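You operate a simulated robot arm through the tools that you are given. There is no shell and no other tool.

You run a simulated two-armed robot. Do the job below in one go: nothing can be reset, and whatever is moved stays where it is left.

TASK
Count two presses of the plugged grey hand switch on the tester at 24 V.
Fine: then power knob off, volts knob back to 12 V; leave it plugged.
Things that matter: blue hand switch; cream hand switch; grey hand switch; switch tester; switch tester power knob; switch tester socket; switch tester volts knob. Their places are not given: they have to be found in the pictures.

It is judged by the outcome, as a careful person would: the job done as asked, and still so three seconds after it is handed in. It fails if anything else is knocked over, pushed out of place, dropped, spilled or broken.

THE ROBOT
Two 7-joint arms with fingered hands on one trunk that stands fixed in place. Base frame: the origin is at the foot of the trunk, x ahead of it, y to its left, z up. Lengths are in mm, angles in rad, forces in N, time in s.
The left shoulder is at [50, 170, 1314], the right one opposite. With the tool pointing down near the work surface each hand reaches from about 240 to 740 mm from the base axis, measured 20 degrees to its own side. Payload 4 kg a hand.
The TCP of each hand is the grasp point between the finger pads, 26 mm short of the fingertips. In the tool frame z runs along the fingers and y along their closing line. The gripper opens to 132 mm; its body begins 73 mm behind the TCP. The gripper is a hand of 4 fingers: y runs from the thumb to the fingers, the wrist lies at [0, 0, -224] in the tool frame.
Orientation is told as [roll, pitch, yaw] about the base's x, y, z axes, in that order, counted from this pose: with the fingers straight down and closing along the base's y, the tool's x points along the base's -x, its y along +y and its z along -z.

THE INTERFACE
- The arms move only by the tool jog_arm. It takes "left_motion", "right_motion" or both (then of equal length, played together; a hand with none holds still); each is a list of rows, each a list of 6 numbers: the shift along the tool's x, y, z in units of 150 mm (1.0 is 150 mm), then the turn, a rotation vector about the tool's x, y, z in units of 180 degrees (1.0 is 180 degrees). In form: [[x, y, z, wx, wy, wz], ...]. A call has 1 to 20 rows; each row is the pose to reach, as a shift and turn from the pose commanded when the call began, along the tool's axes at that moment. A call with a number of a shift or a turn outside -1 to 1 is refused whole. A row lasts 0.2 s, in which the tool goes at most 50 mm and 0.15 rad; a call with a longer step from one row to the next is refused whole. A pose out of reach is approached as far as the arm can. The call stops where the force on the tool passes 40 N (or 10 N more than at its start, if that is more) or the arm is blocked; 0.2 s more then pass. In this call time passes only in rows, and 0.2 s behind the last. The reply holds the time, the measured pose of the TCP, the force on the tool along the base axes, the opening and the grip force, in the units named above and with some noise, with the torque about the TCP (base axes, N m) and any sound that the robot's microphone picked up.
- Cameras (640 x 400 px; columns grow to the right, rows downward): "scene" is now at [114.7, 49.7, 1491]; the picture's right is [0.56, -0.83, 0.00], its down [-0.47, -0.32, -0.83] and it looks along [0.68, 0.46, -0.56] (base axes); focal length 314 px, centre (320, 200). "left" rides on the left gripper at [-73, 6, -94] in its tool frame; the picture's right is [-0.08, -1.00, 0.00], its down [0.79, -0.06, -0.62] and it looks along [0.61, -0.05, 0.79] (tool axes); focal length 230 px, centre (320, 200). "right" rides on the right gripper at [73, 6, -94] in its tool frame; the picture's right is [-0.08, 1.00, 0.00], its down [-0.78, -0.06, -0.62] and it looks along [-0.61, -0.05, 0.79] (tool axes); focal length 230 px, centre (320, 200).
- get_image(camera): a new picture of that camera. It takes no simulated time.
- lift_body(by): moves the trunk up (or, below 0, down) by that many mm; the arms and the scene camera ride with it, the base frame stays. It gives what a move gives, with no picture.
- curl_fingers(finger1, finger2, finger3, thumb_bend, hand): sets how far each is bent, from 0 (flat) to 100 (curled in); at 30 the hand is open as for a grip, at 70 the pads meet at the TCP. One left out holds its place. A second passes; each finger stops where it meets its share of the squeeze, and holds until it gets a number again. It is the only way to open and close the hand. It gives what a move gives, with no picture; readings hold the bend of each and the force on the fingers (four entries, about 0 where the hand has none), thumb and palm.
- aim_head(pan, tilt): turns the head with the scene camera to pan (to the left, within 1.396 rad either way) and tilt (down, from -0.506 to 1.204), counted from straight ahead of the robot (the tilt from the chest, where the trunk bows). It gives what a move gives.
- pixel_to_xyz(camera, pixels): there is no depth. For up to 12 entries [column, row, z] of the newest picture of that camera ("zoom" is the newest enlarged one), the place [x, y] in the base frame at which the ray of that pixel passes the height z, good to about 2 mm. It takes no simulated time.
- zoom(camera, box): a new picture of the part [left, top, right, bottom] of that camera's present view, enlarged. It takes no simulated time.
- finish_job(): hands the job in; it is judged then, once.

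Leave the grippers open and the arms clear of the work at the hand-in unless told otherwise.

The tools are called after "Emit:" by a JSON object that holds its "method" and its "body". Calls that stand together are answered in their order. jog_arm: Moves the arms, as the interface text tells. Its arguments: {"type":"object","properties":{"left_motion":{"type":"array","items":{"type":"array","items":{"type":"number"}}},"right_motion":{"type":"array","items":{"type":"array","items":{"type":"number"}}}},"required":[]} The other tools are called the same way: lift_body (by) moves the trunk up or down; curl_fingers (finger1, finger2, finger3, thumb_bend, hand) moves the fingers one by one; aim_head (pan, tilt) turns the head that bears the scene camera; get_image (camera) takes a picture; pixel_to_xyz (camera, pixels) gives the place at which the rays of pixels pass given heights; zoom (camera, box) takes an enlarged picture of a part of a camera's view; finish_job () hands the job in.

At the start:

```text
clock: 0.0
left_tool_pos: [326.7, 503.0, 1291.6]
left_orientation: [0.0, 0.002, -0.001]
left_contact_force: [-1.0, 0.1, -0.2]
left_torque: [0.01, 0.01, 0.01]
left_finger_gap: 131.8
left_gripper_force: 0.0
left_shape: jaw
left_bend: [30.0, 30.0, 30.0, 30.0]
left_finger forces: [0.1, 0.0, 0.0, 0.0, 0.0, 0.0]
right_tool_pos: [383.4, 68.8, 1341.0]
right_orientation: [0.002, 0.0, 0.0]
right_contact_force: [0.1, 0.7, -0.9]
right_torque: [-0.02, -0.02, 0.02]
right_finger_gap: 131.7
right_gripper_force: 0.0
right_shape: jaw
right_bend: [30.0, 30.0, 30.0, 30.0]
right_finger forces: [0.1, 0.0, 0.0, 0.0, 0.0, 0.0]
trunk travel left (down, up): [-325.0, 26.0]
head pan, tilt (commanded): [0.597, 0.597]
```

scene: 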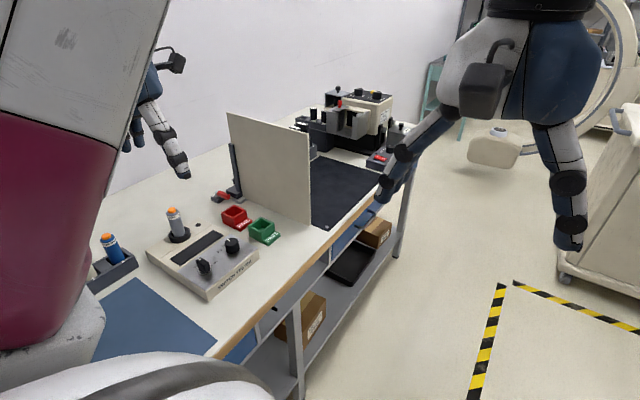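
right: 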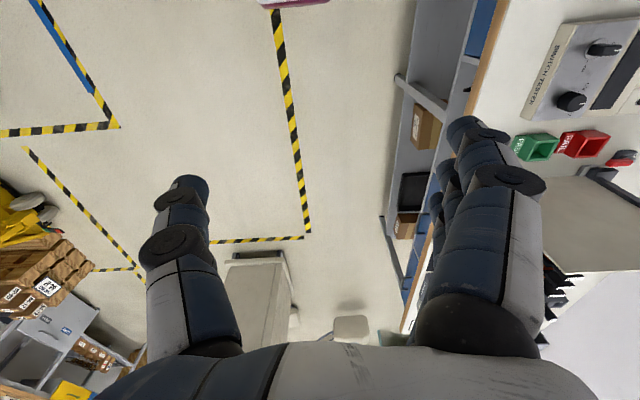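
left: 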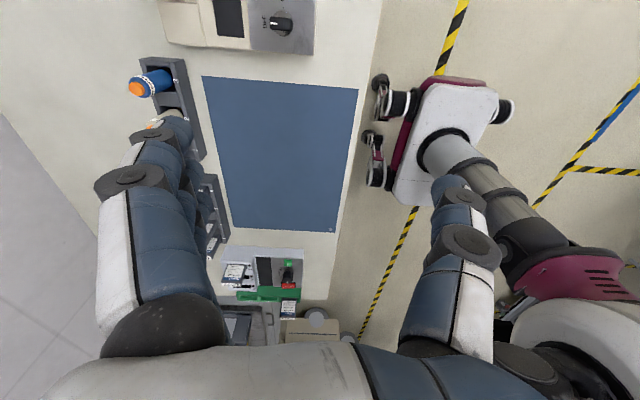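

I see the switch tester near scene pixel (205, 260), with a hand switch standing in its socket at about (175, 225). I will zoom in on the tester first.

Emit:
{"method": "zoom", "body": {"camera": "scene", "box": [80, 180, 290, 310]}}

Emit:
{"method": "zoom", "body": {"camera": "right", "box": [500, 0, 640, 100]}}

Emit:
{"method": "zoom", "body": {"camera": "left", "box": [100, 0, 340, 150]}}

```text
3.05 times, centred on (185, 245) of scene
```

zoom: 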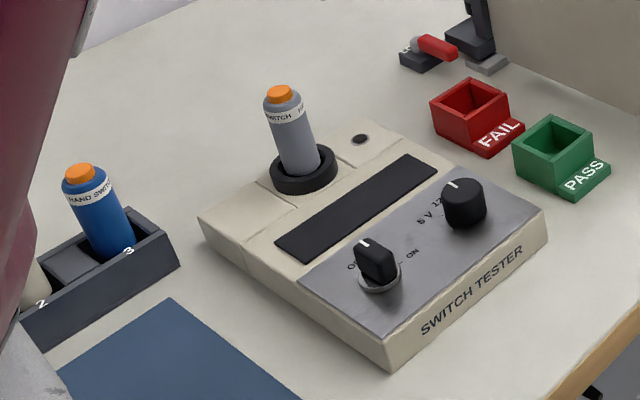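

```text
4.00 times, centred on (570, 50) of right
```

zoom: 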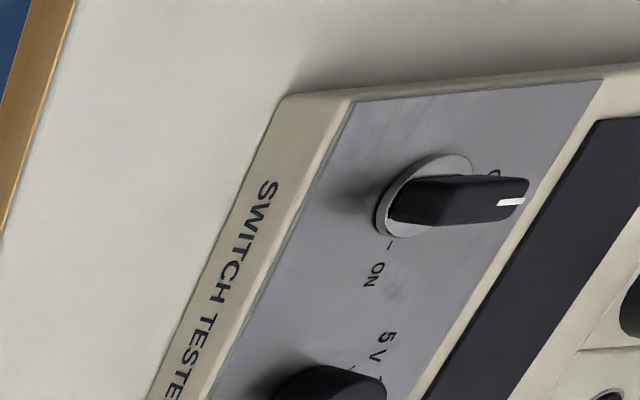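

```text
2.67 times, centred on (220, 75) of left
```

zoom: 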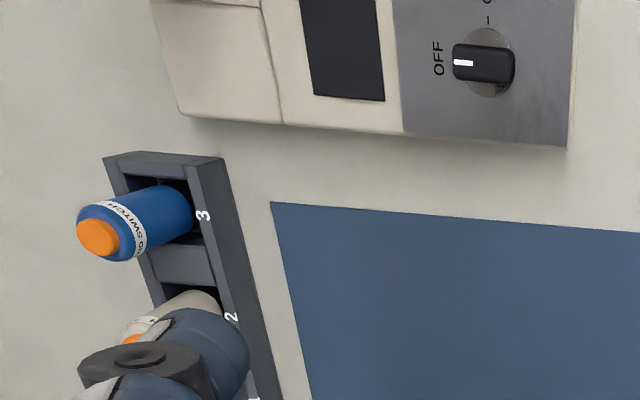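

The tester is at the robot's left. The power knob (bar type) points to OFF and the volts knob (round) sits near the 12 mark. I will turn the head toward the tester for a centred view.

Emit:
{"method": "aim_head", "body": {"pan": 0.95, "tilt": 0.75}}

Emit:
{"method": "get_image", "body": {"camera": "scene"}}

```text
clock: 0.8
left_tool_pos: [326.2, 503.7, 1292.9]
left_orientation: [-0.001, 0.001, -0.001]
left_contact_force: [0.3, 0.2, 0.7]
left_torque: [0.03, -0.01, 0.02]
left_finger_gap: 131.7
left_gripper_force: 0.0
left_shape: jaw
left_bend: [30.0, 30.0, 30.0, 30.0]
left_finger forces: [0.0, 0.0, 0.0, 0.0, 0.1, 0.0]
right_tool_pos: [383.3, 68.4, 1340.7]
right_orientation: [0.0, 0.0, 0.0]
right_contact_force: [-0.6, -0.2, -1.0]
right_torque: [0.03, -0.01, -0.01]
right_finger_gap: 131.8
right_gripper_force: 0.1
right_shape: jaw
right_bend: [30.0, 30.0, 30.0, 30.0]
right_finger forces: [0.0, 0.0, 0.1, 0.1, 0.1, 0.0]
trunk travel left (down, up): [-325.0, 26.0]
head pan, tilt (commanded): [0.949, 0.75]
```

```text
taken
```

scene: 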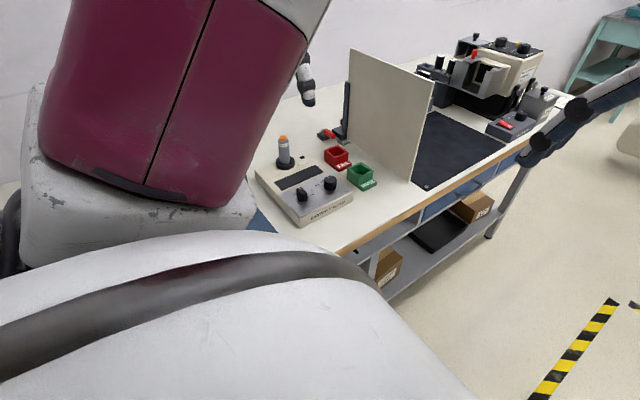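

The left arm's own shoulder and upper arm block much of this view. I will read rays of matching tester points from the scene and right cameras to find the tester's place and height.

Emit:
{"method": "get_image", "body": {"camera": "right"}}

Emit:
{"method": "get_image", "body": {"camera": "left"}}

Emit:
{"method": "zoom", "body": {"camera": "scene", "box": [230, 120, 390, 240]}}

Emit:
{"method": "pixel_to_xyz", "body": {"camera": "scene", "pixels": [[302, 194, 850], [302, 194, 950], [330, 183, 850], [330, 183, 950], [283, 138, 950], [283, 138, 1050]]}}

Emit:
{"method": "pixel_to_xyz", "body": {"camera": "right", "pixels": [[605, 50, 850], [605, 50, 950], [570, 100, 850], [570, 100, 950]]}}

Emit:
{"method": "pixel_to_xyz", "body": {"camera": "left", "pixels": [[280, 23, 850], [280, 23, 950], [137, 88, 850], [137, 88, 950]]}}

```text
taken
```

right: 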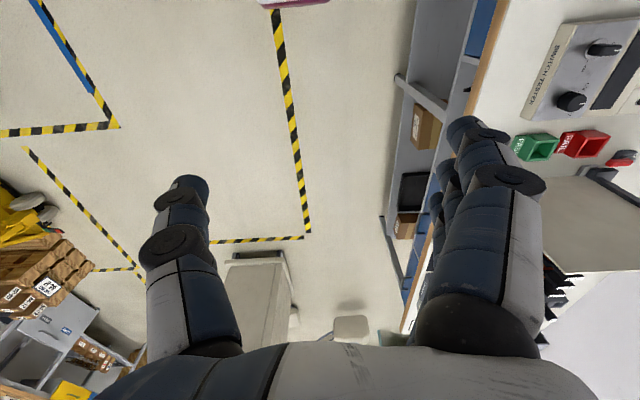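

```text
taken
```

left: 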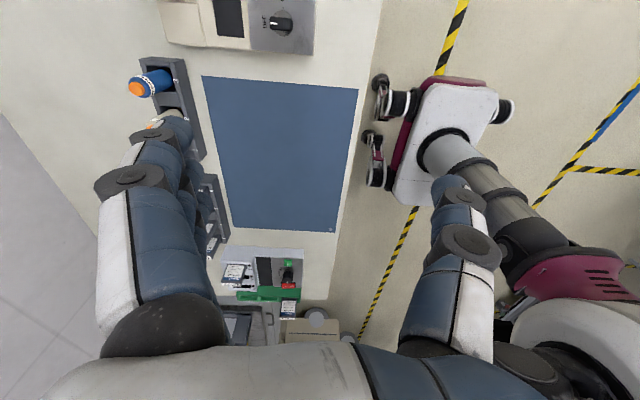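

```text
3.33 times, centred on (310, 180) of scene
```

zoom: 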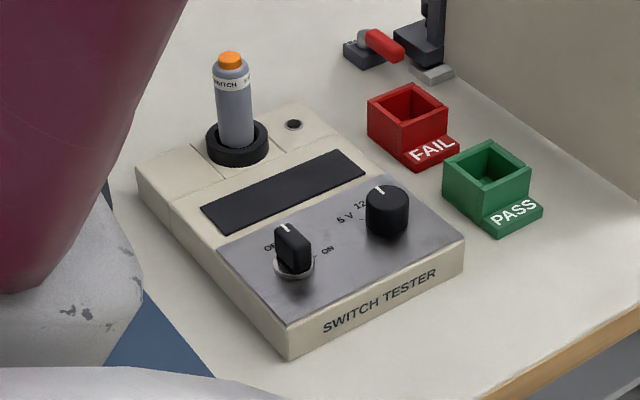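

```text
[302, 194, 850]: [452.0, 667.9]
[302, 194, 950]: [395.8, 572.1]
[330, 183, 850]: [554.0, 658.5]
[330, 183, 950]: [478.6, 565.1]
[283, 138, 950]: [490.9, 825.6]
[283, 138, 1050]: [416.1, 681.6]
```

```text
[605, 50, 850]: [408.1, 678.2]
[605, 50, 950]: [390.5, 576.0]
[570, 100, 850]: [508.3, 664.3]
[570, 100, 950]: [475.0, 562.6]
```

```text
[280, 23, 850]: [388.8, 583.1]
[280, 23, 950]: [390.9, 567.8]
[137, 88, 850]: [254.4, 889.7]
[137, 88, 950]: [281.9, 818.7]
```

All three views agree near z = 950. That puts the power knob's top at about (391, 570, 953) and the volts knob's at about (475, 563, 950), with the tester's front facing -y. I will move the left hand over the tester in small steps, high above it, so its camera sees the knobs.

Emit:
{"method": "jog_arm", "body": {"left_motion": [[-0.1, 0.06, 0.13, 0, 0, 0], [-0.2, 0.12, 0.26, 0, 0, 0], [-0.3, 0.19, 0.4, 0, 0, 0], [-0.4, 0.25, 0.53, 0, 0, 0], [-0.5, 0.31, 0.67, 0, 0, 0], [-0.6, 0.37, 0.8, 0, 0, 0], [-0.65, 0.4, 0.87, 0, 0, 0]]}}

Emit:
{"method": "get_image", "body": {"camera": "left"}}

Emit:
{"method": "get_image", "body": {"camera": "scene"}}

```text
clock: 2.4
left_tool_pos: [422.7, 563.9, 1161.9]
left_orientation: [0.0, -0.001, 0.001]
left_contact_force: [-0.8, 1.2, 0.4]
left_torque: [-0.01, -0.02, 0.0]
left_finger_gap: 131.8
left_gripper_force: 0.0
left_shape: jaw
left_bend: [30.0, 30.0, 30.0, 30.0]
left_finger forces: [0.0, 0.1, 0.0, 0.0, 0.0, 0.1]
right_tool_pos: [382.9, 68.3, 1341.4]
right_orientation: [0.0, 0.0, -0.001]
right_contact_force: [0.0, 0.3, 0.5]
right_torque: [0.04, -0.03, 0.03]
right_finger_gap: 131.9
right_gripper_force: 0.1
right_shape: jaw
right_bend: [30.0, 30.0, 30.0, 30.0]
right_finger forces: [0.0, 0.1, 0.0, 0.1, 0.1, 0.0]
trunk travel left (down, up): [-325.0, 26.0]
head pan, tilt (commanded): [0.949, 0.75]
```

```text
taken
```

left: 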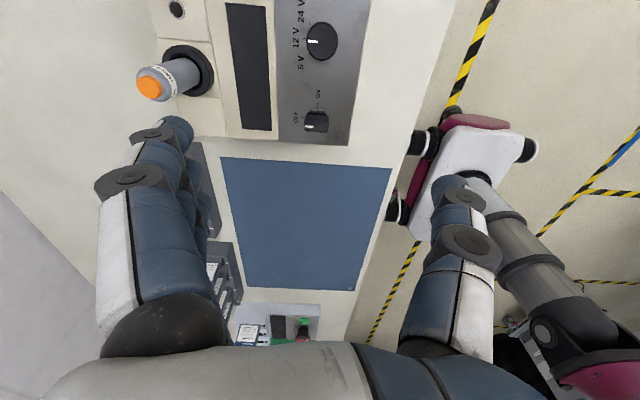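

```text
taken
```

scene: 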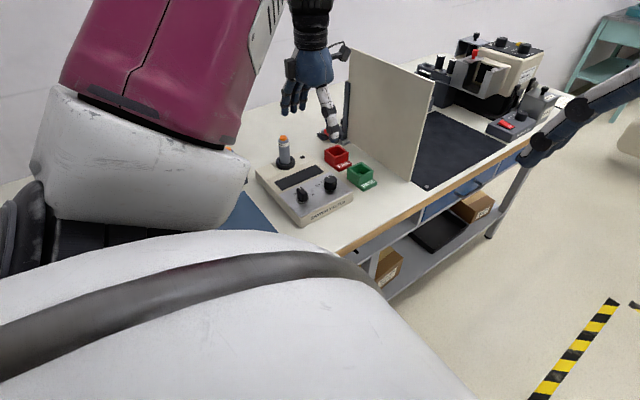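

The left camera now shows the volts knob near (320, 42) and the power knob near (315, 120). The grey switch stands in the socket at about (165, 80). I will zoom in on the dial labels.

Emit:
{"method": "zoom", "body": {"camera": "left", "box": [260, 0, 400, 140]}}

Emit:
{"method": "pixel_to_xyz", "body": {"camera": "zoom", "pixels": [[320, 200, 940]]}}

Emit:
{"method": "zoom", "body": {"camera": "left", "box": [120, 0, 280, 140]}}

```text
2.86 times, centred on (330, 70) of left
```

zoom: 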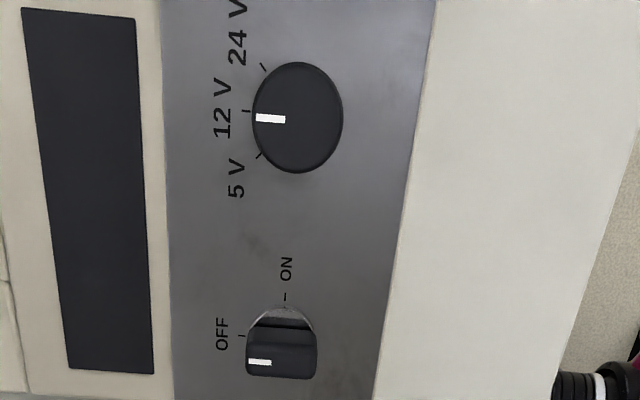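

```text
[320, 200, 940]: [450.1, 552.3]
```

```text
2.86 times, centred on (200, 70) of left
```

zoom: 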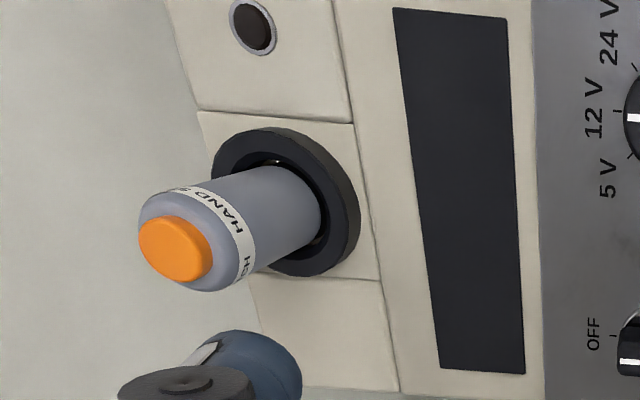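

The volts pointer is at 12 V, with 24 V clockwise from it as seen from above. The power pointer is at OFF, with ON 90° clockwise of it. I will zoom the scene and right cameras to match points and get the panel height.

Emit:
{"method": "zoom", "body": {"camera": "scene", "box": [250, 130, 378, 230]}}

Emit:
{"method": "zoom", "body": {"camera": "right", "box": [512, 0, 640, 128]}}

```text
4.00 times, centred on (314, 180) of scene
```

zoom: 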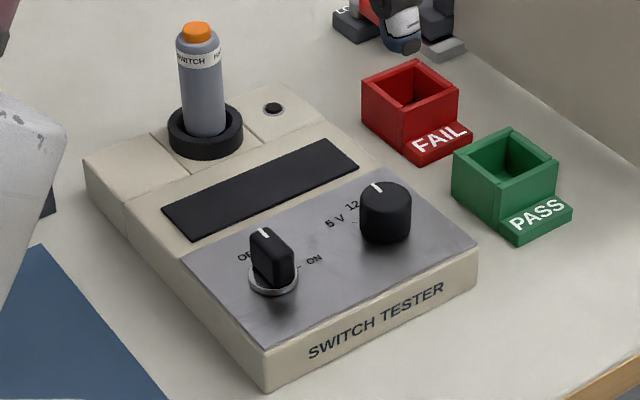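

```text
3.12 times, centred on (576, 64) of right
```

zoom: 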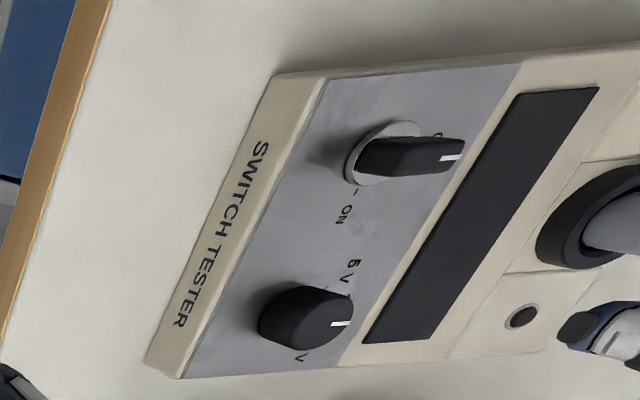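

I will compare the four display-window corners and the front-edge corners in all three cameras at two heights.

Emit:
{"method": "pixel_to_xyz", "body": {"camera": "zoom", "pixels": [[599, 87, 900], [599, 87, 950], [515, 93, 900], [515, 93, 950], [432, 340, 900], [432, 340, 950], [362, 343, 900], [362, 343, 950], [327, 79, 900], [327, 79, 950]]}}

Emit:
{"method": "pixel_to_xyz", "body": {"camera": "scene", "pixels": [[274.5, 182, 900], [274.5, 182, 950], [282, 190.5, 900], [282, 190.5, 950], [314.25, 164.5, 900], [314.25, 164.5, 950], [323.5, 172, 900], [323.5, 172, 950]]}}

Emit:
{"method": "pixel_to_xyz", "body": {"camera": "left", "pixels": [[241.8, 129.2, 900], [241.8, 129.2, 950], [271.6, 130.6, 900], [271.6, 130.6, 950], [225.7, 2.8, 900], [225.7, 2.8, 950], [265.3, 6.3, 900], [265.3, 6.3, 950]]}}

```text
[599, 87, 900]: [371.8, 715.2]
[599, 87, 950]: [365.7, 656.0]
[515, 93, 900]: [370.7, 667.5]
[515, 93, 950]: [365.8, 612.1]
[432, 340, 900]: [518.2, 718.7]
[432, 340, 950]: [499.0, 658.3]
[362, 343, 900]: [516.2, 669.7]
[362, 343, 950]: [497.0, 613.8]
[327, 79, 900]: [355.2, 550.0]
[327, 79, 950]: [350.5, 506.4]
```

```text
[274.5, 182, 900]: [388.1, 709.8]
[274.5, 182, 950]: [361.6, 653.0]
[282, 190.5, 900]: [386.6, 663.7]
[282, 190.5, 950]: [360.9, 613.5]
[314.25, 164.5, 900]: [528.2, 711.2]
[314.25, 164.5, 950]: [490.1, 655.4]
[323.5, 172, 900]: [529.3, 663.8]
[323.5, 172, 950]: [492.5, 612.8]
```

```text
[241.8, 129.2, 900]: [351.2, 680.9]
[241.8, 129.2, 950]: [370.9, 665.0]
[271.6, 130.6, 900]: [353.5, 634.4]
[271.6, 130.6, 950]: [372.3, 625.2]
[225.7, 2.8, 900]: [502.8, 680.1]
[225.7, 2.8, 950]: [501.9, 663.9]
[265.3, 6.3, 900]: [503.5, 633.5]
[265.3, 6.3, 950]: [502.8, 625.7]
```

The panel lies at about z = 936–941, sloping slightly. Next I will triangulate the switch's orange button (scene px (283, 138), left px (149, 87)), the socket ring and the knobs.

Emit:
{"method": "pixel_to_xyz", "body": {"camera": "scene", "pixels": [[283, 137.75, 1000], [283, 137.75, 1050], [285.5, 163, 940], [285.5, 163, 960], [330, 176.5, 950], [330, 176.5, 970], [300.5, 190, 950], [300.5, 190, 970], [302.5, 199.5, 930], [302.5, 199.5, 940]]}}

Emit:
{"method": "pixel_to_xyz", "body": {"camera": "left", "pixels": [[149.2, 86.8, 1000], [149.2, 86.8, 1050], [187.75, 70.7, 940], [187.75, 70.7, 960], [322, 41.5, 950], [322, 41.5, 970], [316.5, 124, 950], [316.5, 124, 970], [302, 39, 935], [311.5, 25, 935], [307, 52, 935], [348, 146, 920]]}}

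```text
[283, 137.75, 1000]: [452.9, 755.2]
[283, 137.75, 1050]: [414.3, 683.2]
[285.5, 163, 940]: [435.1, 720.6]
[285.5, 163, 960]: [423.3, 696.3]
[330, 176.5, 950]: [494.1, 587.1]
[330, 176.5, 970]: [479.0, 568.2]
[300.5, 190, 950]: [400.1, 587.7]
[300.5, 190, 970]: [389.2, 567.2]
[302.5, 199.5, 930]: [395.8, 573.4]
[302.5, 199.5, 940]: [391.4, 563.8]
```

```text
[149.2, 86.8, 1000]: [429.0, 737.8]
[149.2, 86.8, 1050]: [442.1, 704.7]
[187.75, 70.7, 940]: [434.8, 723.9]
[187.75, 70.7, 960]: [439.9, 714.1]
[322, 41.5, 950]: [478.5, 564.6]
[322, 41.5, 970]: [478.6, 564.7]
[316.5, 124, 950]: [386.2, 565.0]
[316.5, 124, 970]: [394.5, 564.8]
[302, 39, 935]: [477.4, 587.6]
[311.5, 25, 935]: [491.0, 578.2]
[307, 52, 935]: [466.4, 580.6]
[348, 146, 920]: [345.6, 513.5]
```

The switch stands upright at (435, 722), with its button top at z ≈ 1023 and the tester's top at z ≈ 938. The power knob is at about (391, 565) and the volts knob at about (478, 565). Before going near anything, I will test the left hand's finger closure up here to learn its shape.

Emit:
{"method": "curl_fingers", "body": {"hand": "left", "finger1": 52, "finger2": 52, "finger3": 52, "thumb_bend": 52}}

Emit:
{"method": "get_image", "body": {"camera": "left"}}

Emit:
{"method": "zoom", "body": {"camera": "scene", "box": [230, 0, 390, 200]}}

```text
clock: 3.4
left_tool_pos: [422.8, 564.5, 1162.4]
left_orientation: [0.0, 0.001, 0.0]
left_contact_force: [0.3, 0.1, -0.1]
left_torque: [-0.05, 0.01, 0.02]
left_finger_gap: 65.0
left_gripper_force: 0.0
left_shape: fingers
left_bend: [52.0, 52.0, 52.0, 52.0]
left_finger forces: [0.0, 0.0, 0.0, 0.0, 0.1, 0.0]
right_tool_pos: [382.3, 67.7, 1341.6]
right_orientation: [0.0, -0.001, 0.001]
right_contact_force: [-0.7, -0.4, -0.5]
right_torque: [0.01, -0.01, 0.0]
right_finger_gap: 131.8
right_gripper_force: 0.0
right_shape: jaw
right_bend: [30.0, 30.0, 30.0, 30.0]
right_finger forces: [0.0, 0.0, 0.1, 0.0, 0.0, 0.1]
trunk travel left (down, up): [-325.0, 26.0]
head pan, tilt (commanded): [0.949, 0.75]
```

```text
taken
```

left: 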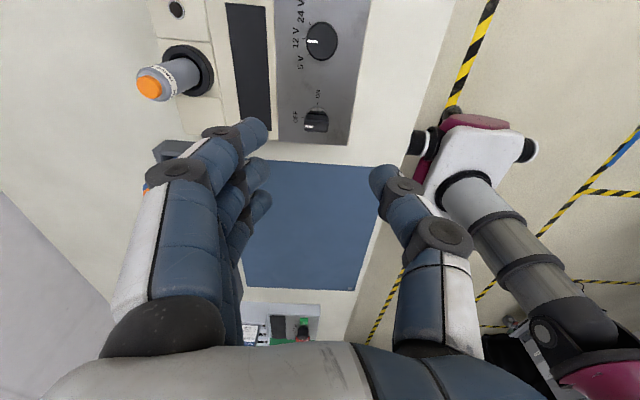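

```text
2.00 times, centred on (310, 100) of scene
```

zoom: 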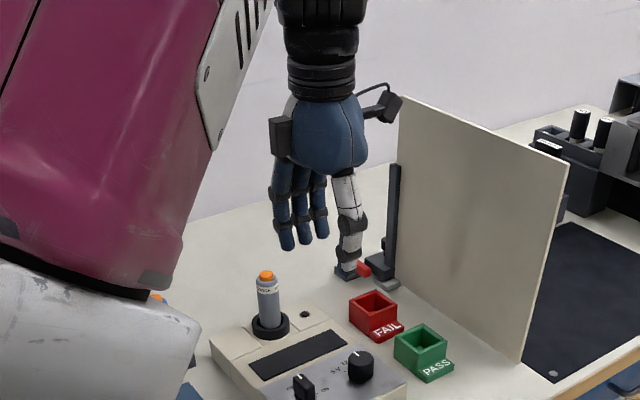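

The fingers close as expected, with a gap of 65 mm at bend 52. I will check where the upright board and the trays stand so the hand and its camera stay clear of them.

Emit:
{"method": "pixel_to_xyz", "body": {"camera": "scene", "pixels": [[411, 180, 890], [432, 83, 1150], [350, 48, 1150], [350, 48, 1200], [358, 187, 890], [336, 169, 890], [300, 226, 890], [353, 203, 890], [375, 181, 890]]}}

Emit:
{"method": "pixel_to_xyz", "body": {"camera": "left", "pixels": [[311.5, 120, 958], [304.1, 38.9, 938], [310, 23.4, 938], [308.3, 54.6, 938], [317.75, 103.9, 938], [302.7, 117.25, 938]]}}

```text
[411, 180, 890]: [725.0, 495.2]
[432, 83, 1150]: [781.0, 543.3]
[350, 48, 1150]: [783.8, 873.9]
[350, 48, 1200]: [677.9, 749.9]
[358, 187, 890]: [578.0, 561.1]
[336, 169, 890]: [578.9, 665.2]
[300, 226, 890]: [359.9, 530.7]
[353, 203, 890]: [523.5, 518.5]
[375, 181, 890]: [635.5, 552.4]
```

```text
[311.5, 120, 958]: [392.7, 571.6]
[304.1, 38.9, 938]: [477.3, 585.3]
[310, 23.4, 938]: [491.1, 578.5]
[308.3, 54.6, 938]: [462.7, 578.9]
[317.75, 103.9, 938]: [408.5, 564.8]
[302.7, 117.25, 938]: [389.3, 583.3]
```

The board stands at x ≈ 720 and the trays at x ≥ 575, so both are clear. The ticks confirm 45° steps on the volts dial around (477, 565), and a 90° step from OFF to ON around (389, 565). I will test a two-digit pinch (finger2 and thumb) up here to see how they line up.

Emit:
{"method": "curl_fingers", "body": {"hand": "left", "finger1": 40, "finger2": 62, "finger3": 40, "thumb_bend": 62}}

Emit:
{"method": "get_image", "body": {"camera": "left"}}

Emit:
{"method": "zoom", "body": {"camera": "scene", "box": [260, 30, 380, 160]}}

```text
clock: 4.4
left_tool_pos: [422.3, 561.9, 1161.9]
left_orientation: [0.001, 0.001, 0.001]
left_contact_force: [-0.3, -0.7, 0.6]
left_torque: [0.01, -0.01, -0.02]
left_finger_gap: 67.6
left_gripper_force: 0.0
left_shape: fingers
left_bend: [40.0, 62.0, 40.0, 62.0]
left_finger forces: [0.0, 0.0, 0.0, 0.0, 0.1, 0.0]
right_tool_pos: [382.6, 68.2, 1340.9]
right_orientation: [0.001, -0.001, 0.0]
right_contact_force: [0.5, 0.5, 0.9]
right_torque: [0.02, 0.02, 0.02]
right_finger_gap: 132.0
right_gripper_force: 0.0
right_shape: jaw
right_bend: [30.0, 30.0, 30.0, 30.0]
right_finger forces: [0.0, 0.1, 0.0, 0.1, 0.0, 0.1]
trunk travel left (down, up): [-325.0, 26.0]
head pan, tilt (commanded): [0.949, 0.75]
```

```text
taken
```

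left: 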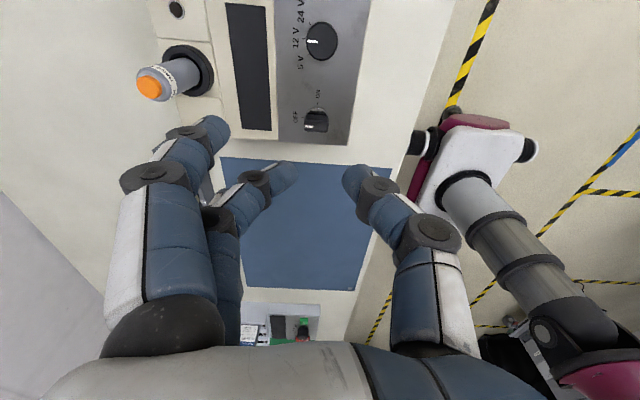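

```text
3.08 times, centred on (320, 95) of scene
```

zoom: 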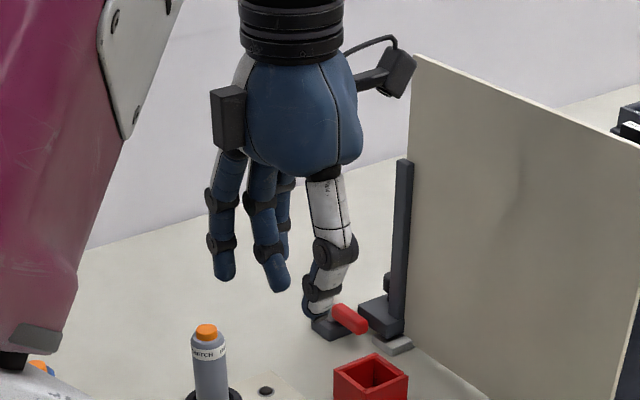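

Finger2 is the middle finger and lines up with the thumb, with the tips about 26 mm below the TCP. I will open that pair to bend 50 and bring the hand to a hover over the volts knob at about (477, 565, 1015).

Emit:
{"method": "curl_fingers", "body": {"hand": "left", "finger1": 40, "finger2": 50, "finger3": 40, "thumb_bend": 50}}

Emit:
{"method": "jog_arm", "body": {"left_motion": [[-0.09, 0, 0.2, 0, 0, 0], [-0.18, 0, 0.4, 0, 0, 0], [-0.27, 0.005, 0.6, 0, 0, 0], [-0.36, 0.007, 0.8, 0, 0, 0], [-0.363, 0.007, 0.97, 0, 0, 0]]}}

Emit:
{"method": "get_image", "body": {"camera": "left"}}

Emit:
{"method": "zoom", "body": {"camera": "scene", "box": [250, 80, 410, 230]}}

```text
clock: 5.4
left_tool_pos: [423.0, 563.5, 1161.7]
left_orientation: [0.001, 0.0, 0.0]
left_contact_force: [0.5, -0.5, 0.2]
left_torque: [-0.04, 0.0, 0.0]
left_finger_gap: 86.2
left_gripper_force: 0.0
left_shape: fingers
left_bend: [40.0, 50.0, 40.0, 50.0]
left_finger forces: [0.1, 0.0, 0.0, 0.0, 0.0, 0.1]
right_tool_pos: [383.7, 67.6, 1340.4]
right_orientation: [-0.001, 0.0, 0.002]
right_contact_force: [-0.9, 0.5, -1.3]
right_torque: [0.0, 0.02, -0.02]
right_finger_gap: 131.8
right_gripper_force: 0.1
right_shape: jaw
right_bend: [30.0, 30.0, 30.0, 30.0]
right_finger forces: [0.0, 0.1, 0.1, 0.0, 0.1, 0.1]
trunk travel left (down, up): [-325.0, 26.0]
head pan, tilt (commanded): [0.949, 0.75]
```

```text
clock: 6.6
left_tool_pos: [479.6, 562.8, 1015.5]
left_orientation: [-0.001, -0.001, -0.001]
left_contact_force: [-0.3, -0.2, -0.5]
left_torque: [0.0, 0.0, -0.02]
left_finger_gap: 86.3
left_gripper_force: 0.0
left_shape: fingers
left_bend: [40.0, 50.0, 40.0, 50.0]
left_finger forces: [0.1, 0.0, 0.0, 0.0, 0.0, 0.1]
right_tool_pos: [382.1, 68.8, 1341.1]
right_orientation: [0.0, -0.002, -0.001]
right_contact_force: [-0.1, 1.3, 0.2]
right_torque: [-0.02, 0.01, 0.01]
right_finger_gap: 131.6
right_gripper_force: 0.0
right_shape: jaw
right_bend: [30.0, 30.0, 30.0, 30.0]
right_finger forces: [0.1, 0.0, 0.0, 0.1, 0.0, 0.0]
trunk travel left (down, up): [-325.0, 26.0]
head pan, tilt (commanded): [0.949, 0.75]
```

```text
taken
```

left: 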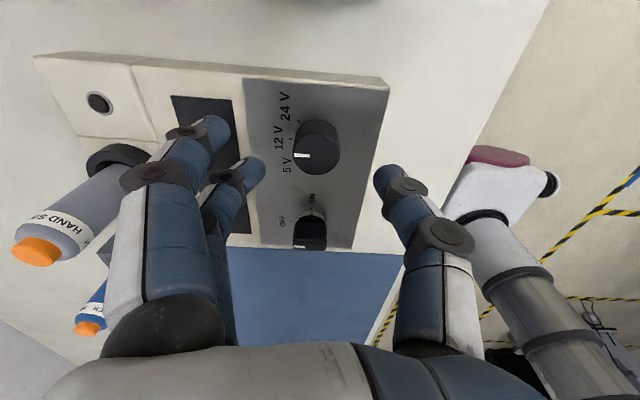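

```text
2.67 times, centred on (330, 155) of scene
```

zoom: 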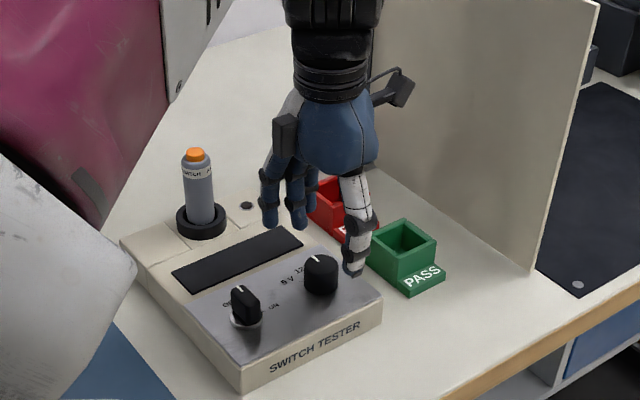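

The hand hovers above the volts knob, seen at about (318, 146) in the left view. I will zoom in to find the knob's centre and height.

Emit:
{"method": "zoom", "body": {"camera": "left", "box": [240, 70, 400, 170]}}

Emit:
{"method": "pixel_to_xyz", "body": {"camera": "zoom", "pixels": [[320, 200, 938], [320, 200, 960]]}}

Emit:
{"method": "zoom", "body": {"camera": "scene", "box": [290, 150, 370, 200]}}

```text
4.00 times, centred on (320, 120) of left
```

zoom: 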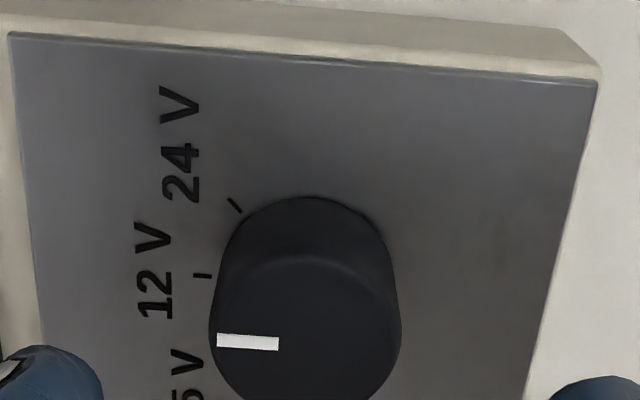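

```text
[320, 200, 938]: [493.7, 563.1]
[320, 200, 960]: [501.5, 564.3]
```

```text
8.00 times, centred on (330, 175) of scene
```

zoom: 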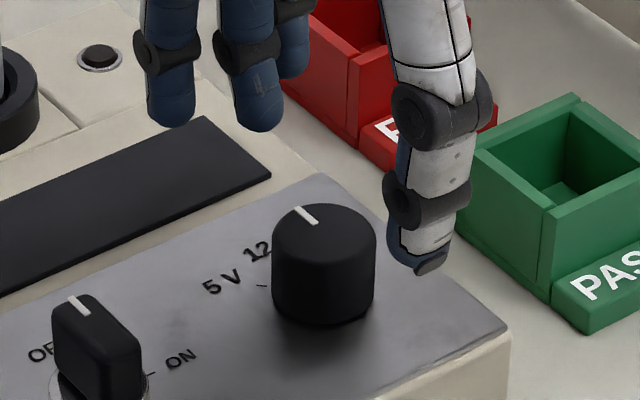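

I will triangulate the knob's top centre from left px (316.3, 155.5) and scene px (330.5, 179.6), plus the power knob's pointer end.

Emit:
{"method": "pixel_to_xyz", "body": {"camera": "left", "pixels": [[316.25, 155.5, 950], [316.25, 155.5, 960], [316.25, 155.5, 970], [292.5, 154.9, 960], [340, 155.5, 960]]}}

Emit:
{"method": "pixel_to_xyz", "body": {"camera": "scene", "pixels": [[330.5, 179.6, 950], [330.5, 179.6, 960], [330.5, 179.6, 970], [324, 179.6, 960], [337, 179.6, 960]]}}

```text
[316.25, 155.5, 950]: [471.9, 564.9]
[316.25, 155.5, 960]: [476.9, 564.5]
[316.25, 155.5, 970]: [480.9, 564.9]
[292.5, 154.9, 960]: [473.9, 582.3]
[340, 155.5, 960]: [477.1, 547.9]
```

```text
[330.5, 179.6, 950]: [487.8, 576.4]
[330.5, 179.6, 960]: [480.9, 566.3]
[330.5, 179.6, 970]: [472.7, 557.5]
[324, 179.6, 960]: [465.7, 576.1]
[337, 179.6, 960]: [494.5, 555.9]
```

The knob's top is at (477.5, 565, 961), with a diameter of about 34 mm. I will descend about 45 mm so the fingertips come alongside the knob, roughly 6 mm above the panel.

Emit:
{"method": "jog_arm", "body": {"left_motion": [[0, 0.004, 0.08, 0, 0, 0], [0, 0.004, 0.16, 0, 0, 0], [0, 0.004, 0.24, 0, 0, 0], [0, 0.004, 0.3, 0, 0, 0]]}}

Emit:
{"method": "get_image", "body": {"camera": "left"}}

Emit:
{"method": "zoom", "body": {"camera": "scene", "box": [280, 130, 376, 200]}}

```text
clock: 7.6
left_tool_pos: [478.1, 566.1, 971.9]
left_orientation: [0.002, -0.003, -0.001]
left_contact_force: [-0.9, 1.7, 15.3]
left_torque: [-0.62, 0.05, -0.02]
left_finger_gap: 86.0
left_gripper_force: 7.3
left_shape: fingers
left_bend: [40.0, 50.0, 40.0, 50.0]
left_finger forces: [0.0, 0.0, 0.0, 0.0, 15.0, 0.0]
right_tool_pos: [382.0, 68.1, 1341.5]
right_orientation: [0.003, -0.002, -0.002]
right_contact_force: [0.3, -0.7, -0.2]
right_torque: [0.02, -0.01, 0.01]
right_finger_gap: 131.8
right_gripper_force: 0.0
right_shape: jaw
right_bend: [30.0, 30.0, 30.0, 30.0]
right_finger forces: [0.0, 0.0, 0.0, 0.0, 0.1, 0.0]
trunk travel left (down, up): [-325.0, 26.0]
head pan, tilt (commanded): [0.949, 0.75]
```

```text
taken
```

left: 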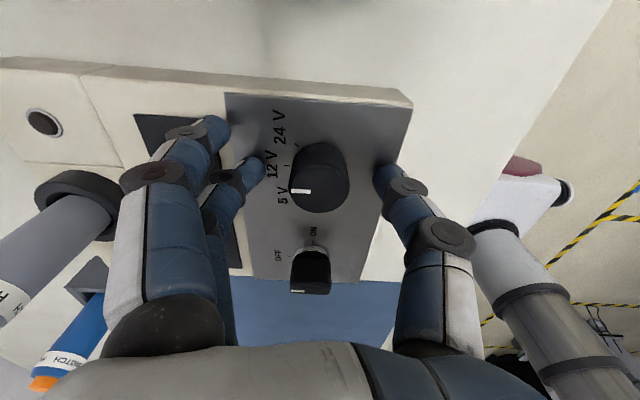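

```text
5.71 times, centred on (328, 165) of scene
```

zoom: 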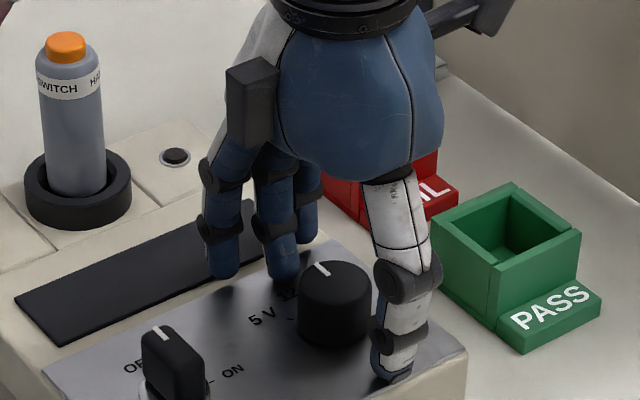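

The thumb tip is touching the panel (15 N). I will raise the hand 6 mm, then close finger2 and the thumb on the volts knob.

Emit:
{"method": "jog_arm", "body": {"left_motion": [[0, 0, -0.02, 0, 0, 0], [0, 0, -0.04, 0, 0, 0]]}}

Emit:
{"method": "curl_fingers", "body": {"hand": "left", "finger2": 58, "thumb_bend": 58}}

Emit:
{"method": "get_image", "body": {"camera": "left"}}

```text
clock: 8.2
left_tool_pos: [478.5, 565.0, 976.5]
left_orientation: [0.0, -0.001, 0.001]
left_contact_force: [-0.2, 0.4, 0.2]
left_torque: [-0.03, 0.0, 0.02]
left_finger_gap: 86.7
left_gripper_force: 0.1
left_shape: fingers
left_bend: [40.0, 50.0, 40.0, 50.0]
left_finger forces: [0.1, 0.0, 0.0, 0.0, 0.1, 0.1]
right_tool_pos: [382.0, 67.4, 1341.3]
right_orientation: [0.0, 0.001, 0.001]
right_contact_force: [0.2, 0.8, -0.4]
right_torque: [0.0, -0.01, -0.03]
right_finger_gap: 131.9
right_gripper_force: 0.0
right_shape: jaw
right_bend: [30.0, 30.0, 30.0, 30.0]
right_finger forces: [0.0, 0.0, 0.0, 0.0, 0.0, 0.0]
trunk travel left (down, up): [-325.0, 26.0]
head pan, tilt (commanded): [0.949, 0.75]
```

```text
clock: 9.2
left_tool_pos: [478.5, 566.1, 976.9]
left_orientation: [0.0, 0.0, 0.0]
left_contact_force: [0.7, 0.4, -0.5]
left_torque: [0.02, 0.01, -0.01]
left_finger_gap: 75.9
left_gripper_force: 0.1
left_shape: fingers
left_bend: [40.0, 57.0, 40.0, 57.0]
left_finger forces: [0.1, 0.1, 0.0, 0.0, 0.0, 0.1]
right_tool_pos: [383.1, 68.2, 1341.9]
right_orientation: [0.0, 0.0, -0.001]
right_contact_force: [-0.2, 0.1, -1.0]
right_torque: [0.01, 0.01, 0.01]
right_finger_gap: 132.0
right_gripper_force: 0.0
right_shape: jaw
right_bend: [30.0, 30.0, 30.0, 30.0]
right_finger forces: [0.0, 0.0, 0.0, 0.1, 0.0, 0.0]
trunk travel left (down, up): [-325.0, 26.0]
head pan, tilt (commanded): [0.949, 0.75]
```

```text
taken
```

left: 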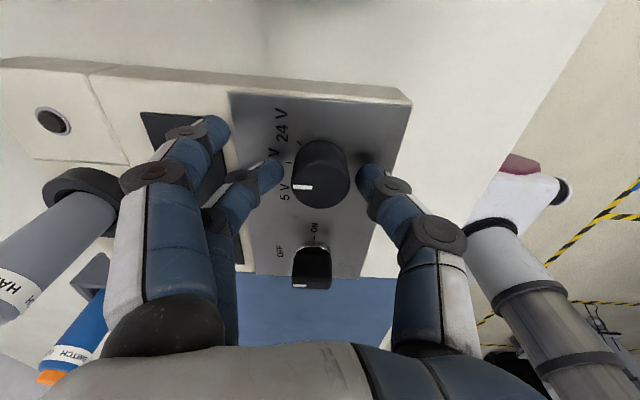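

The pair is at bend 57 with no force yet, so I will close further to grip the knob.

Emit:
{"method": "curl_fingers", "body": {"hand": "left", "finger2": 66, "thumb_bend": 66}}

Emit:
{"method": "get_image", "body": {"camera": "left"}}

Emit:
{"method": "zoom", "body": {"camera": "scene", "box": [280, 130, 376, 200]}}

```text
clock: 10.2
left_tool_pos: [478.5, 564.5, 976.0]
left_orientation: [0.001, 0.0, 0.0]
left_contact_force: [0.0, -2.0, -2.0]
left_torque: [-0.01, 0.0, -0.01]
left_finger_gap: 69.5
left_gripper_force: 5.1
left_shape: fingers
left_bend: [40.0, 61.0, 40.0, 63.0]
left_finger forces: [0.0, 3.8, 0.1, 0.0, 6.6, 0.0]
right_tool_pos: [383.1, 68.4, 1340.4]
right_orientation: [-0.001, -0.001, -0.001]
right_contact_force: [0.6, -0.5, 0.1]
right_torque: [0.01, -0.01, 0.02]
right_finger_gap: 131.5
right_gripper_force: 0.0
right_shape: jaw
right_bend: [30.0, 30.0, 30.0, 30.0]
right_finger forces: [0.0, 0.1, 0.0, 0.0, 0.1, 0.0]
trunk travel left (down, up): [-325.0, 26.0]
head pan, tilt (commanded): [0.949, 0.75]
```

```text
taken
```

left: 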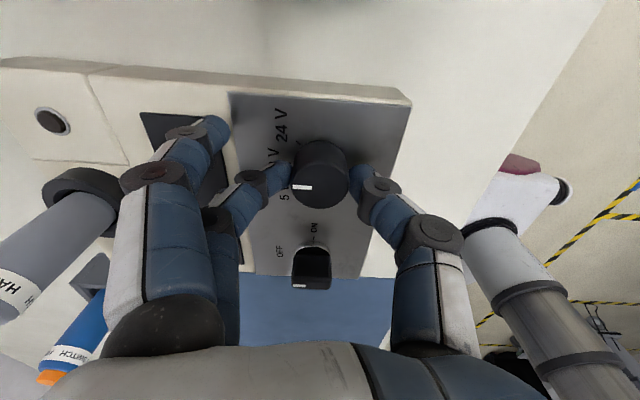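

```text
5.71 times, centred on (328, 165) of scene
```

zoom: 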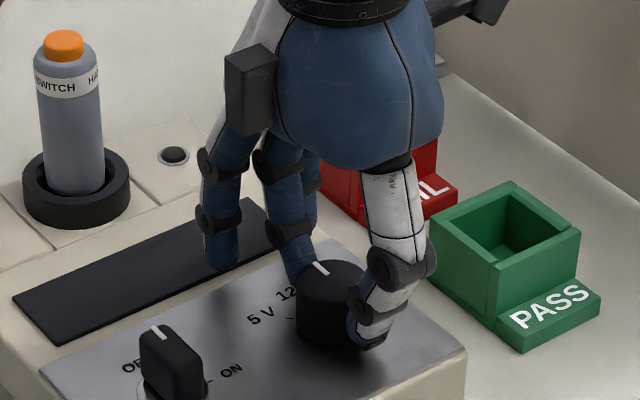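

The knob is held with about 4–7 N. I will turn the hand clockwise as seen from above (+wz about the tool axis) by 45°, toward 24 V.

Emit:
{"method": "jog_arm", "body": {"left_motion": [[0, 0, 0, 0, 0, 0.04], [0, 0, 0, 0, 0, 0.08], [0, 0, 0, 0, 0, 0.12], [0, 0, 0, 0, 0, 0.16], [0, 0, 0, 0, 0, 0.2], [0, 0, 0, 0, 0, 0.23], [0, 0, 0, 0, 0, 0.25]]}}

Emit:
{"method": "get_image", "body": {"camera": "left"}}

Emit:
{"method": "zoom", "body": {"camera": "scene", "box": [280, 130, 376, 200]}}

```text
clock: 11.8
left_tool_pos: [478.5, 565.6, 976.6]
left_orientation: [-0.001, 0.0, -0.786]
left_contact_force: [0.2, -2.9, -5.0]
left_torque: [-0.07, -0.06, 0.0]
left_finger_gap: 69.4
left_gripper_force: 5.2
left_shape: fingers
left_bend: [40.0, 60.0, 40.0, 63.0]
left_finger forces: [0.0, 4.5, 0.1, 0.1, 5.2, 0.1]
right_tool_pos: [384.9, 68.4, 1340.9]
right_orientation: [0.0, 0.0, 0.0]
right_contact_force: [0.6, 0.5, -0.1]
right_torque: [0.01, -0.03, -0.01]
right_finger_gap: 131.8
right_gripper_force: 0.2
right_shape: jaw
right_bend: [30.0, 30.0, 30.0, 30.0]
right_finger forces: [0.0, 0.0, 0.0, 0.1, 0.0, 0.1]
trunk travel left (down, up): [-325.0, 26.0]
head pan, tilt (commanded): [0.949, 0.75]
```

```text
taken
```

left: 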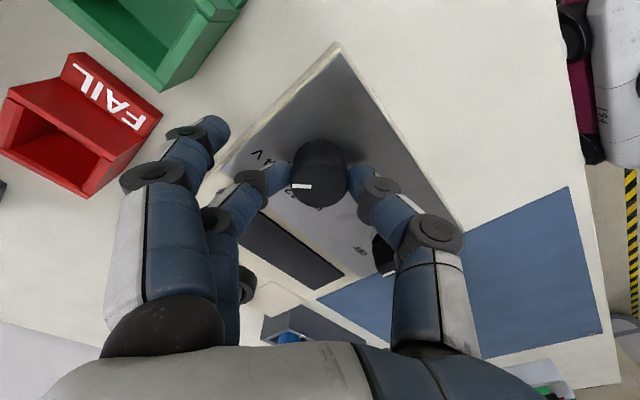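

```text
5.71 times, centred on (328, 165) of scene
```

zoom: 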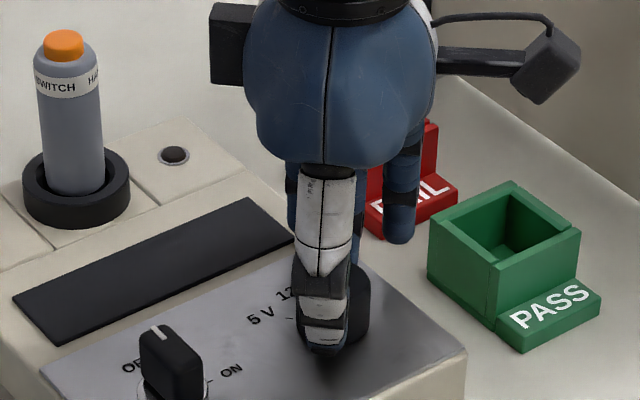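

The knob turned with the hand; its pointer stays at the same place relative to the fingers. I will open the pair and lift clear to read the pointer.

Emit:
{"method": "curl_fingers", "body": {"hand": "left", "finger2": 50, "thumb_bend": 50}}

Emit:
{"method": "jog_arm", "body": {"left_motion": [[0, 0, -0.1, 0, 0, 0], [0, 0, -0.2, 0, 0, 0], [0, 0, -0.35, 0, 0, 0], [0, 0, -0.5, 0, 0, 0]]}}

Emit:
{"method": "get_image", "body": {"camera": "left"}}

Emit:
{"method": "zoom", "body": {"camera": "scene", "box": [280, 150, 376, 210]}}

```text
clock: 12.8
left_tool_pos: [478.4, 565.0, 977.2]
left_orientation: [0.0, 0.0, -0.784]
left_contact_force: [0.3, -0.6, -1.0]
left_torque: [-0.05, -0.01, -0.02]
left_finger_gap: 86.2
left_gripper_force: 0.0
left_shape: fingers
left_bend: [40.0, 50.0, 40.0, 50.0]
left_finger forces: [0.0, 0.0, 0.0, 0.0, 0.0, 0.0]
right_tool_pos: [383.2, 68.5, 1340.7]
right_orientation: [-0.001, 0.0, 0.001]
right_contact_force: [0.1, 0.1, -0.6]
right_torque: [0.02, 0.01, 0.06]
right_finger_gap: 131.7
right_gripper_force: 0.1
right_shape: jaw
right_bend: [30.0, 30.0, 30.0, 30.0]
right_finger forces: [0.1, 0.0, 0.0, 0.1, 0.0, 0.1]
trunk travel left (down, up): [-325.0, 26.0]
head pan, tilt (commanded): [0.949, 0.75]
```

```text
clock: 13.8
left_tool_pos: [477.9, 563.7, 1052.7]
left_orientation: [0.001, 0.0, -0.785]
left_contact_force: [-0.1, -0.1, -0.3]
left_torque: [-0.03, -0.02, -0.02]
left_finger_gap: 86.5
left_gripper_force: 0.1
left_shape: fingers
left_bend: [40.0, 50.0, 40.0, 50.0]
left_finger forces: [0.1, 0.1, 0.1, 0.1, 0.0, 0.0]
right_tool_pos: [382.7, 67.3, 1340.2]
right_orientation: [0.002, -0.001, -0.001]
right_contact_force: [0.8, 0.5, 0.5]
right_torque: [0.02, 0.0, 0.02]
right_finger_gap: 132.1
right_gripper_force: 0.0
right_shape: jaw
right_bend: [30.0, 30.0, 30.0, 30.0]
right_finger forces: [0.1, 0.0, 0.0, 0.1, 0.0, 0.0]
trunk travel left (down, up): [-325.0, 26.0]
head pan, tilt (commanded): [0.949, 0.75]
```

```text
taken
```

left: 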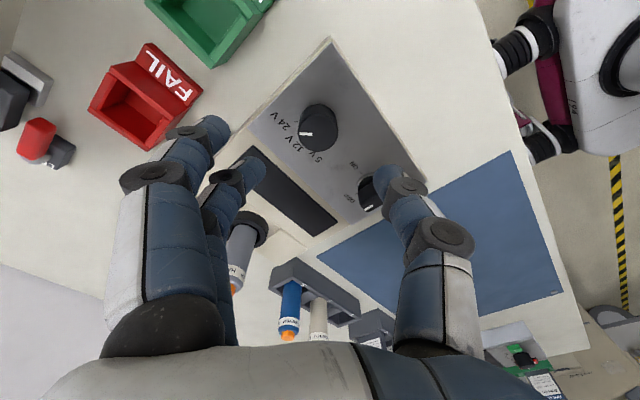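

```text
6.67 times, centred on (328, 180) of scene
```

zoom: 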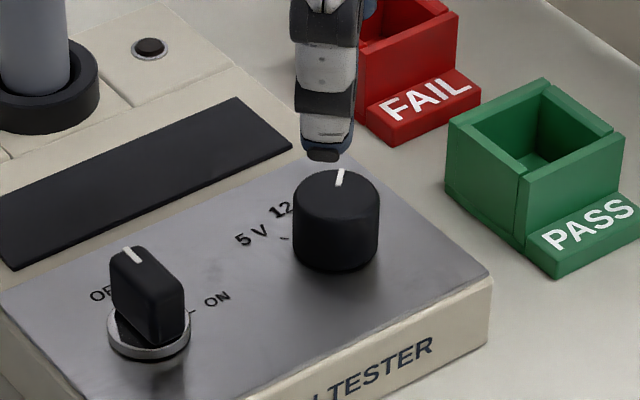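

The pointer has moved. I will zoom in on the knob from the left camera to check it against the 24 V tick.

Emit:
{"method": "zoom", "body": {"camera": "left", "box": [250, 80, 390, 180]}}

Emit:
{"method": "pixel_to_xyz", "body": {"camera": "scene", "pixels": [[330.85, 175.6, 961], [331.3, 177.8, 961]]}}

```text
4.00 times, centred on (320, 130) of left
```

zoom: 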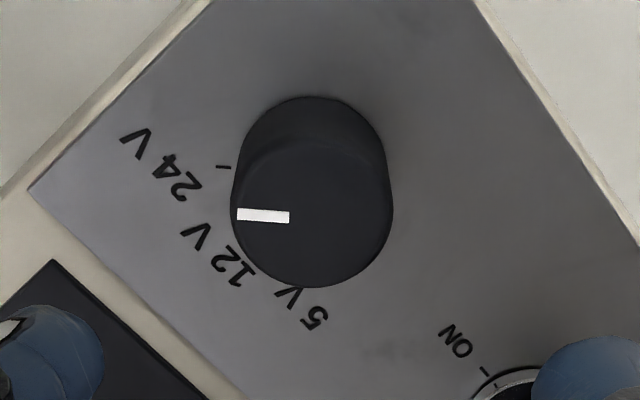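

```text
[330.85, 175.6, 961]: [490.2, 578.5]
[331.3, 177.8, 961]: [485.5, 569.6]
```

I will compute the pointer direction at the knob's top (z = 961) and the 24 V tick at panel height.

Emit:
{"method": "pixel_to_xyz", "body": {"camera": "zoom", "pixels": [[237, 214, 961], [289, 217, 961], [217, 167, 939], [230, 168, 939]]}}

```text
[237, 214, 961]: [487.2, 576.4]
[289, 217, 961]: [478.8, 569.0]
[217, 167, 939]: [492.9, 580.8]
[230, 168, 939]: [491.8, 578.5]
```

The pointer direction measures about 45°, so it sits on the 24 V tick. The power knob's bar lies along y, so its flat sides face ±x, and I want the closing line along x (yaw +90°) to start. I will go up, move over the power knob and turn the hand to yaw +90° while high.

Emit:
{"method": "jog_arm", "body": {"left_motion": [[0.0, 0.0, -0.1, 0, 0, -0.045], [0.0, 0.0, -0.2, 0, 0, -0.09], [0.05, -0.05, -0.22, 0, 0, -0.135], [0.1, -0.1, -0.22, 0, 0, -0.18], [0.15, -0.15, -0.22, 0, 0, -0.225], [0.2, -0.2, -0.22, 0, 0, -0.27], [0.25, -0.25, -0.22, 0, 0, -0.315], [0.3, -0.3, -0.22, 0, 0, -0.36], [0.35, -0.35, -0.22, 0, 0, -0.405], [0.4, -0.4, -0.22, 0, 0, -0.45], [0.42, -0.42, -0.22, 0, 0, -0.495], [0.42, -0.42, -0.22, 0, 0, -0.54], [0.42, -0.42, -0.22, 0, 0, -0.585], [0.42, -0.42, -0.22, 0, 0, -0.63], [0.42, -0.42, -0.22, 0, 0, -0.675], [0.42, -0.42, -0.22, 0, 0, -0.72], [0.42, -0.42, -0.22, 0, 0, -0.75]]}}

Emit:
{"method": "get_image", "body": {"camera": "left"}}

Emit:
{"method": "zoom", "body": {"camera": "scene", "box": [230, 80, 390, 220]}}

```text
clock: 17.4
left_tool_pos: [388.9, 564.6, 1084.4]
left_orientation: [0.0, -0.001, 1.571]
left_contact_force: [-0.2, 0.5, 0.2]
left_torque: [0.01, -0.01, 0.0]
left_finger_gap: 86.6
left_gripper_force: 0.0
left_shape: fingers
left_bend: [40.0, 50.0, 40.0, 50.0]
left_finger forces: [0.0, 0.0, 0.0, 0.0, 0.0, 0.0]
right_tool_pos: [382.7, 69.4, 1340.2]
right_orientation: [0.001, 0.001, -0.001]
right_contact_force: [0.0, 0.0, 0.2]
right_torque: [-0.02, 0.03, -0.02]
right_finger_gap: 131.7
right_gripper_force: 0.0
right_shape: jaw
right_bend: [30.0, 30.0, 30.0, 30.0]
right_finger forces: [0.1, 0.0, 0.0, 0.0, 0.1, 0.0]
trunk travel left (down, up): [-325.0, 26.0]
head pan, tilt (commanded): [0.949, 0.75]
```

```text
taken
```

left: 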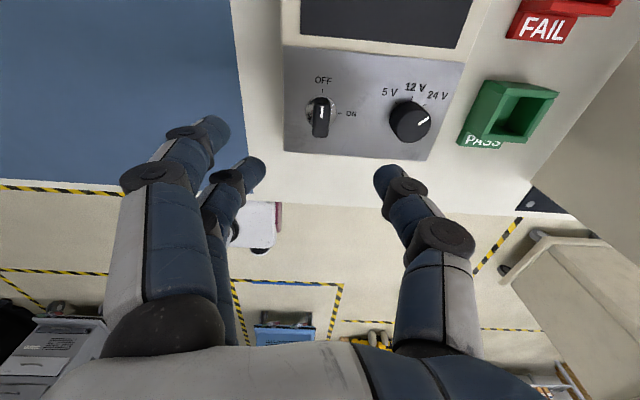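

```text
2.86 times, centred on (310, 150) of scene
```

zoom: 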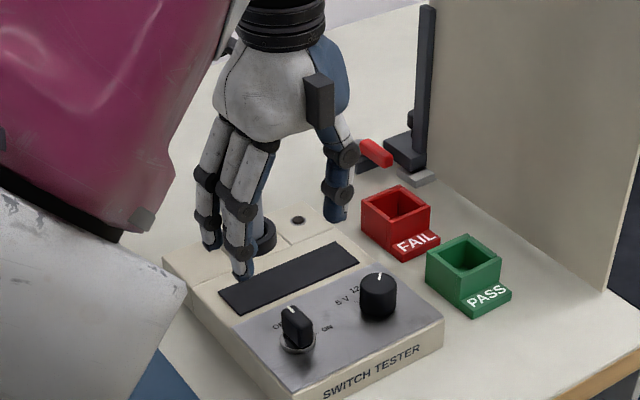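

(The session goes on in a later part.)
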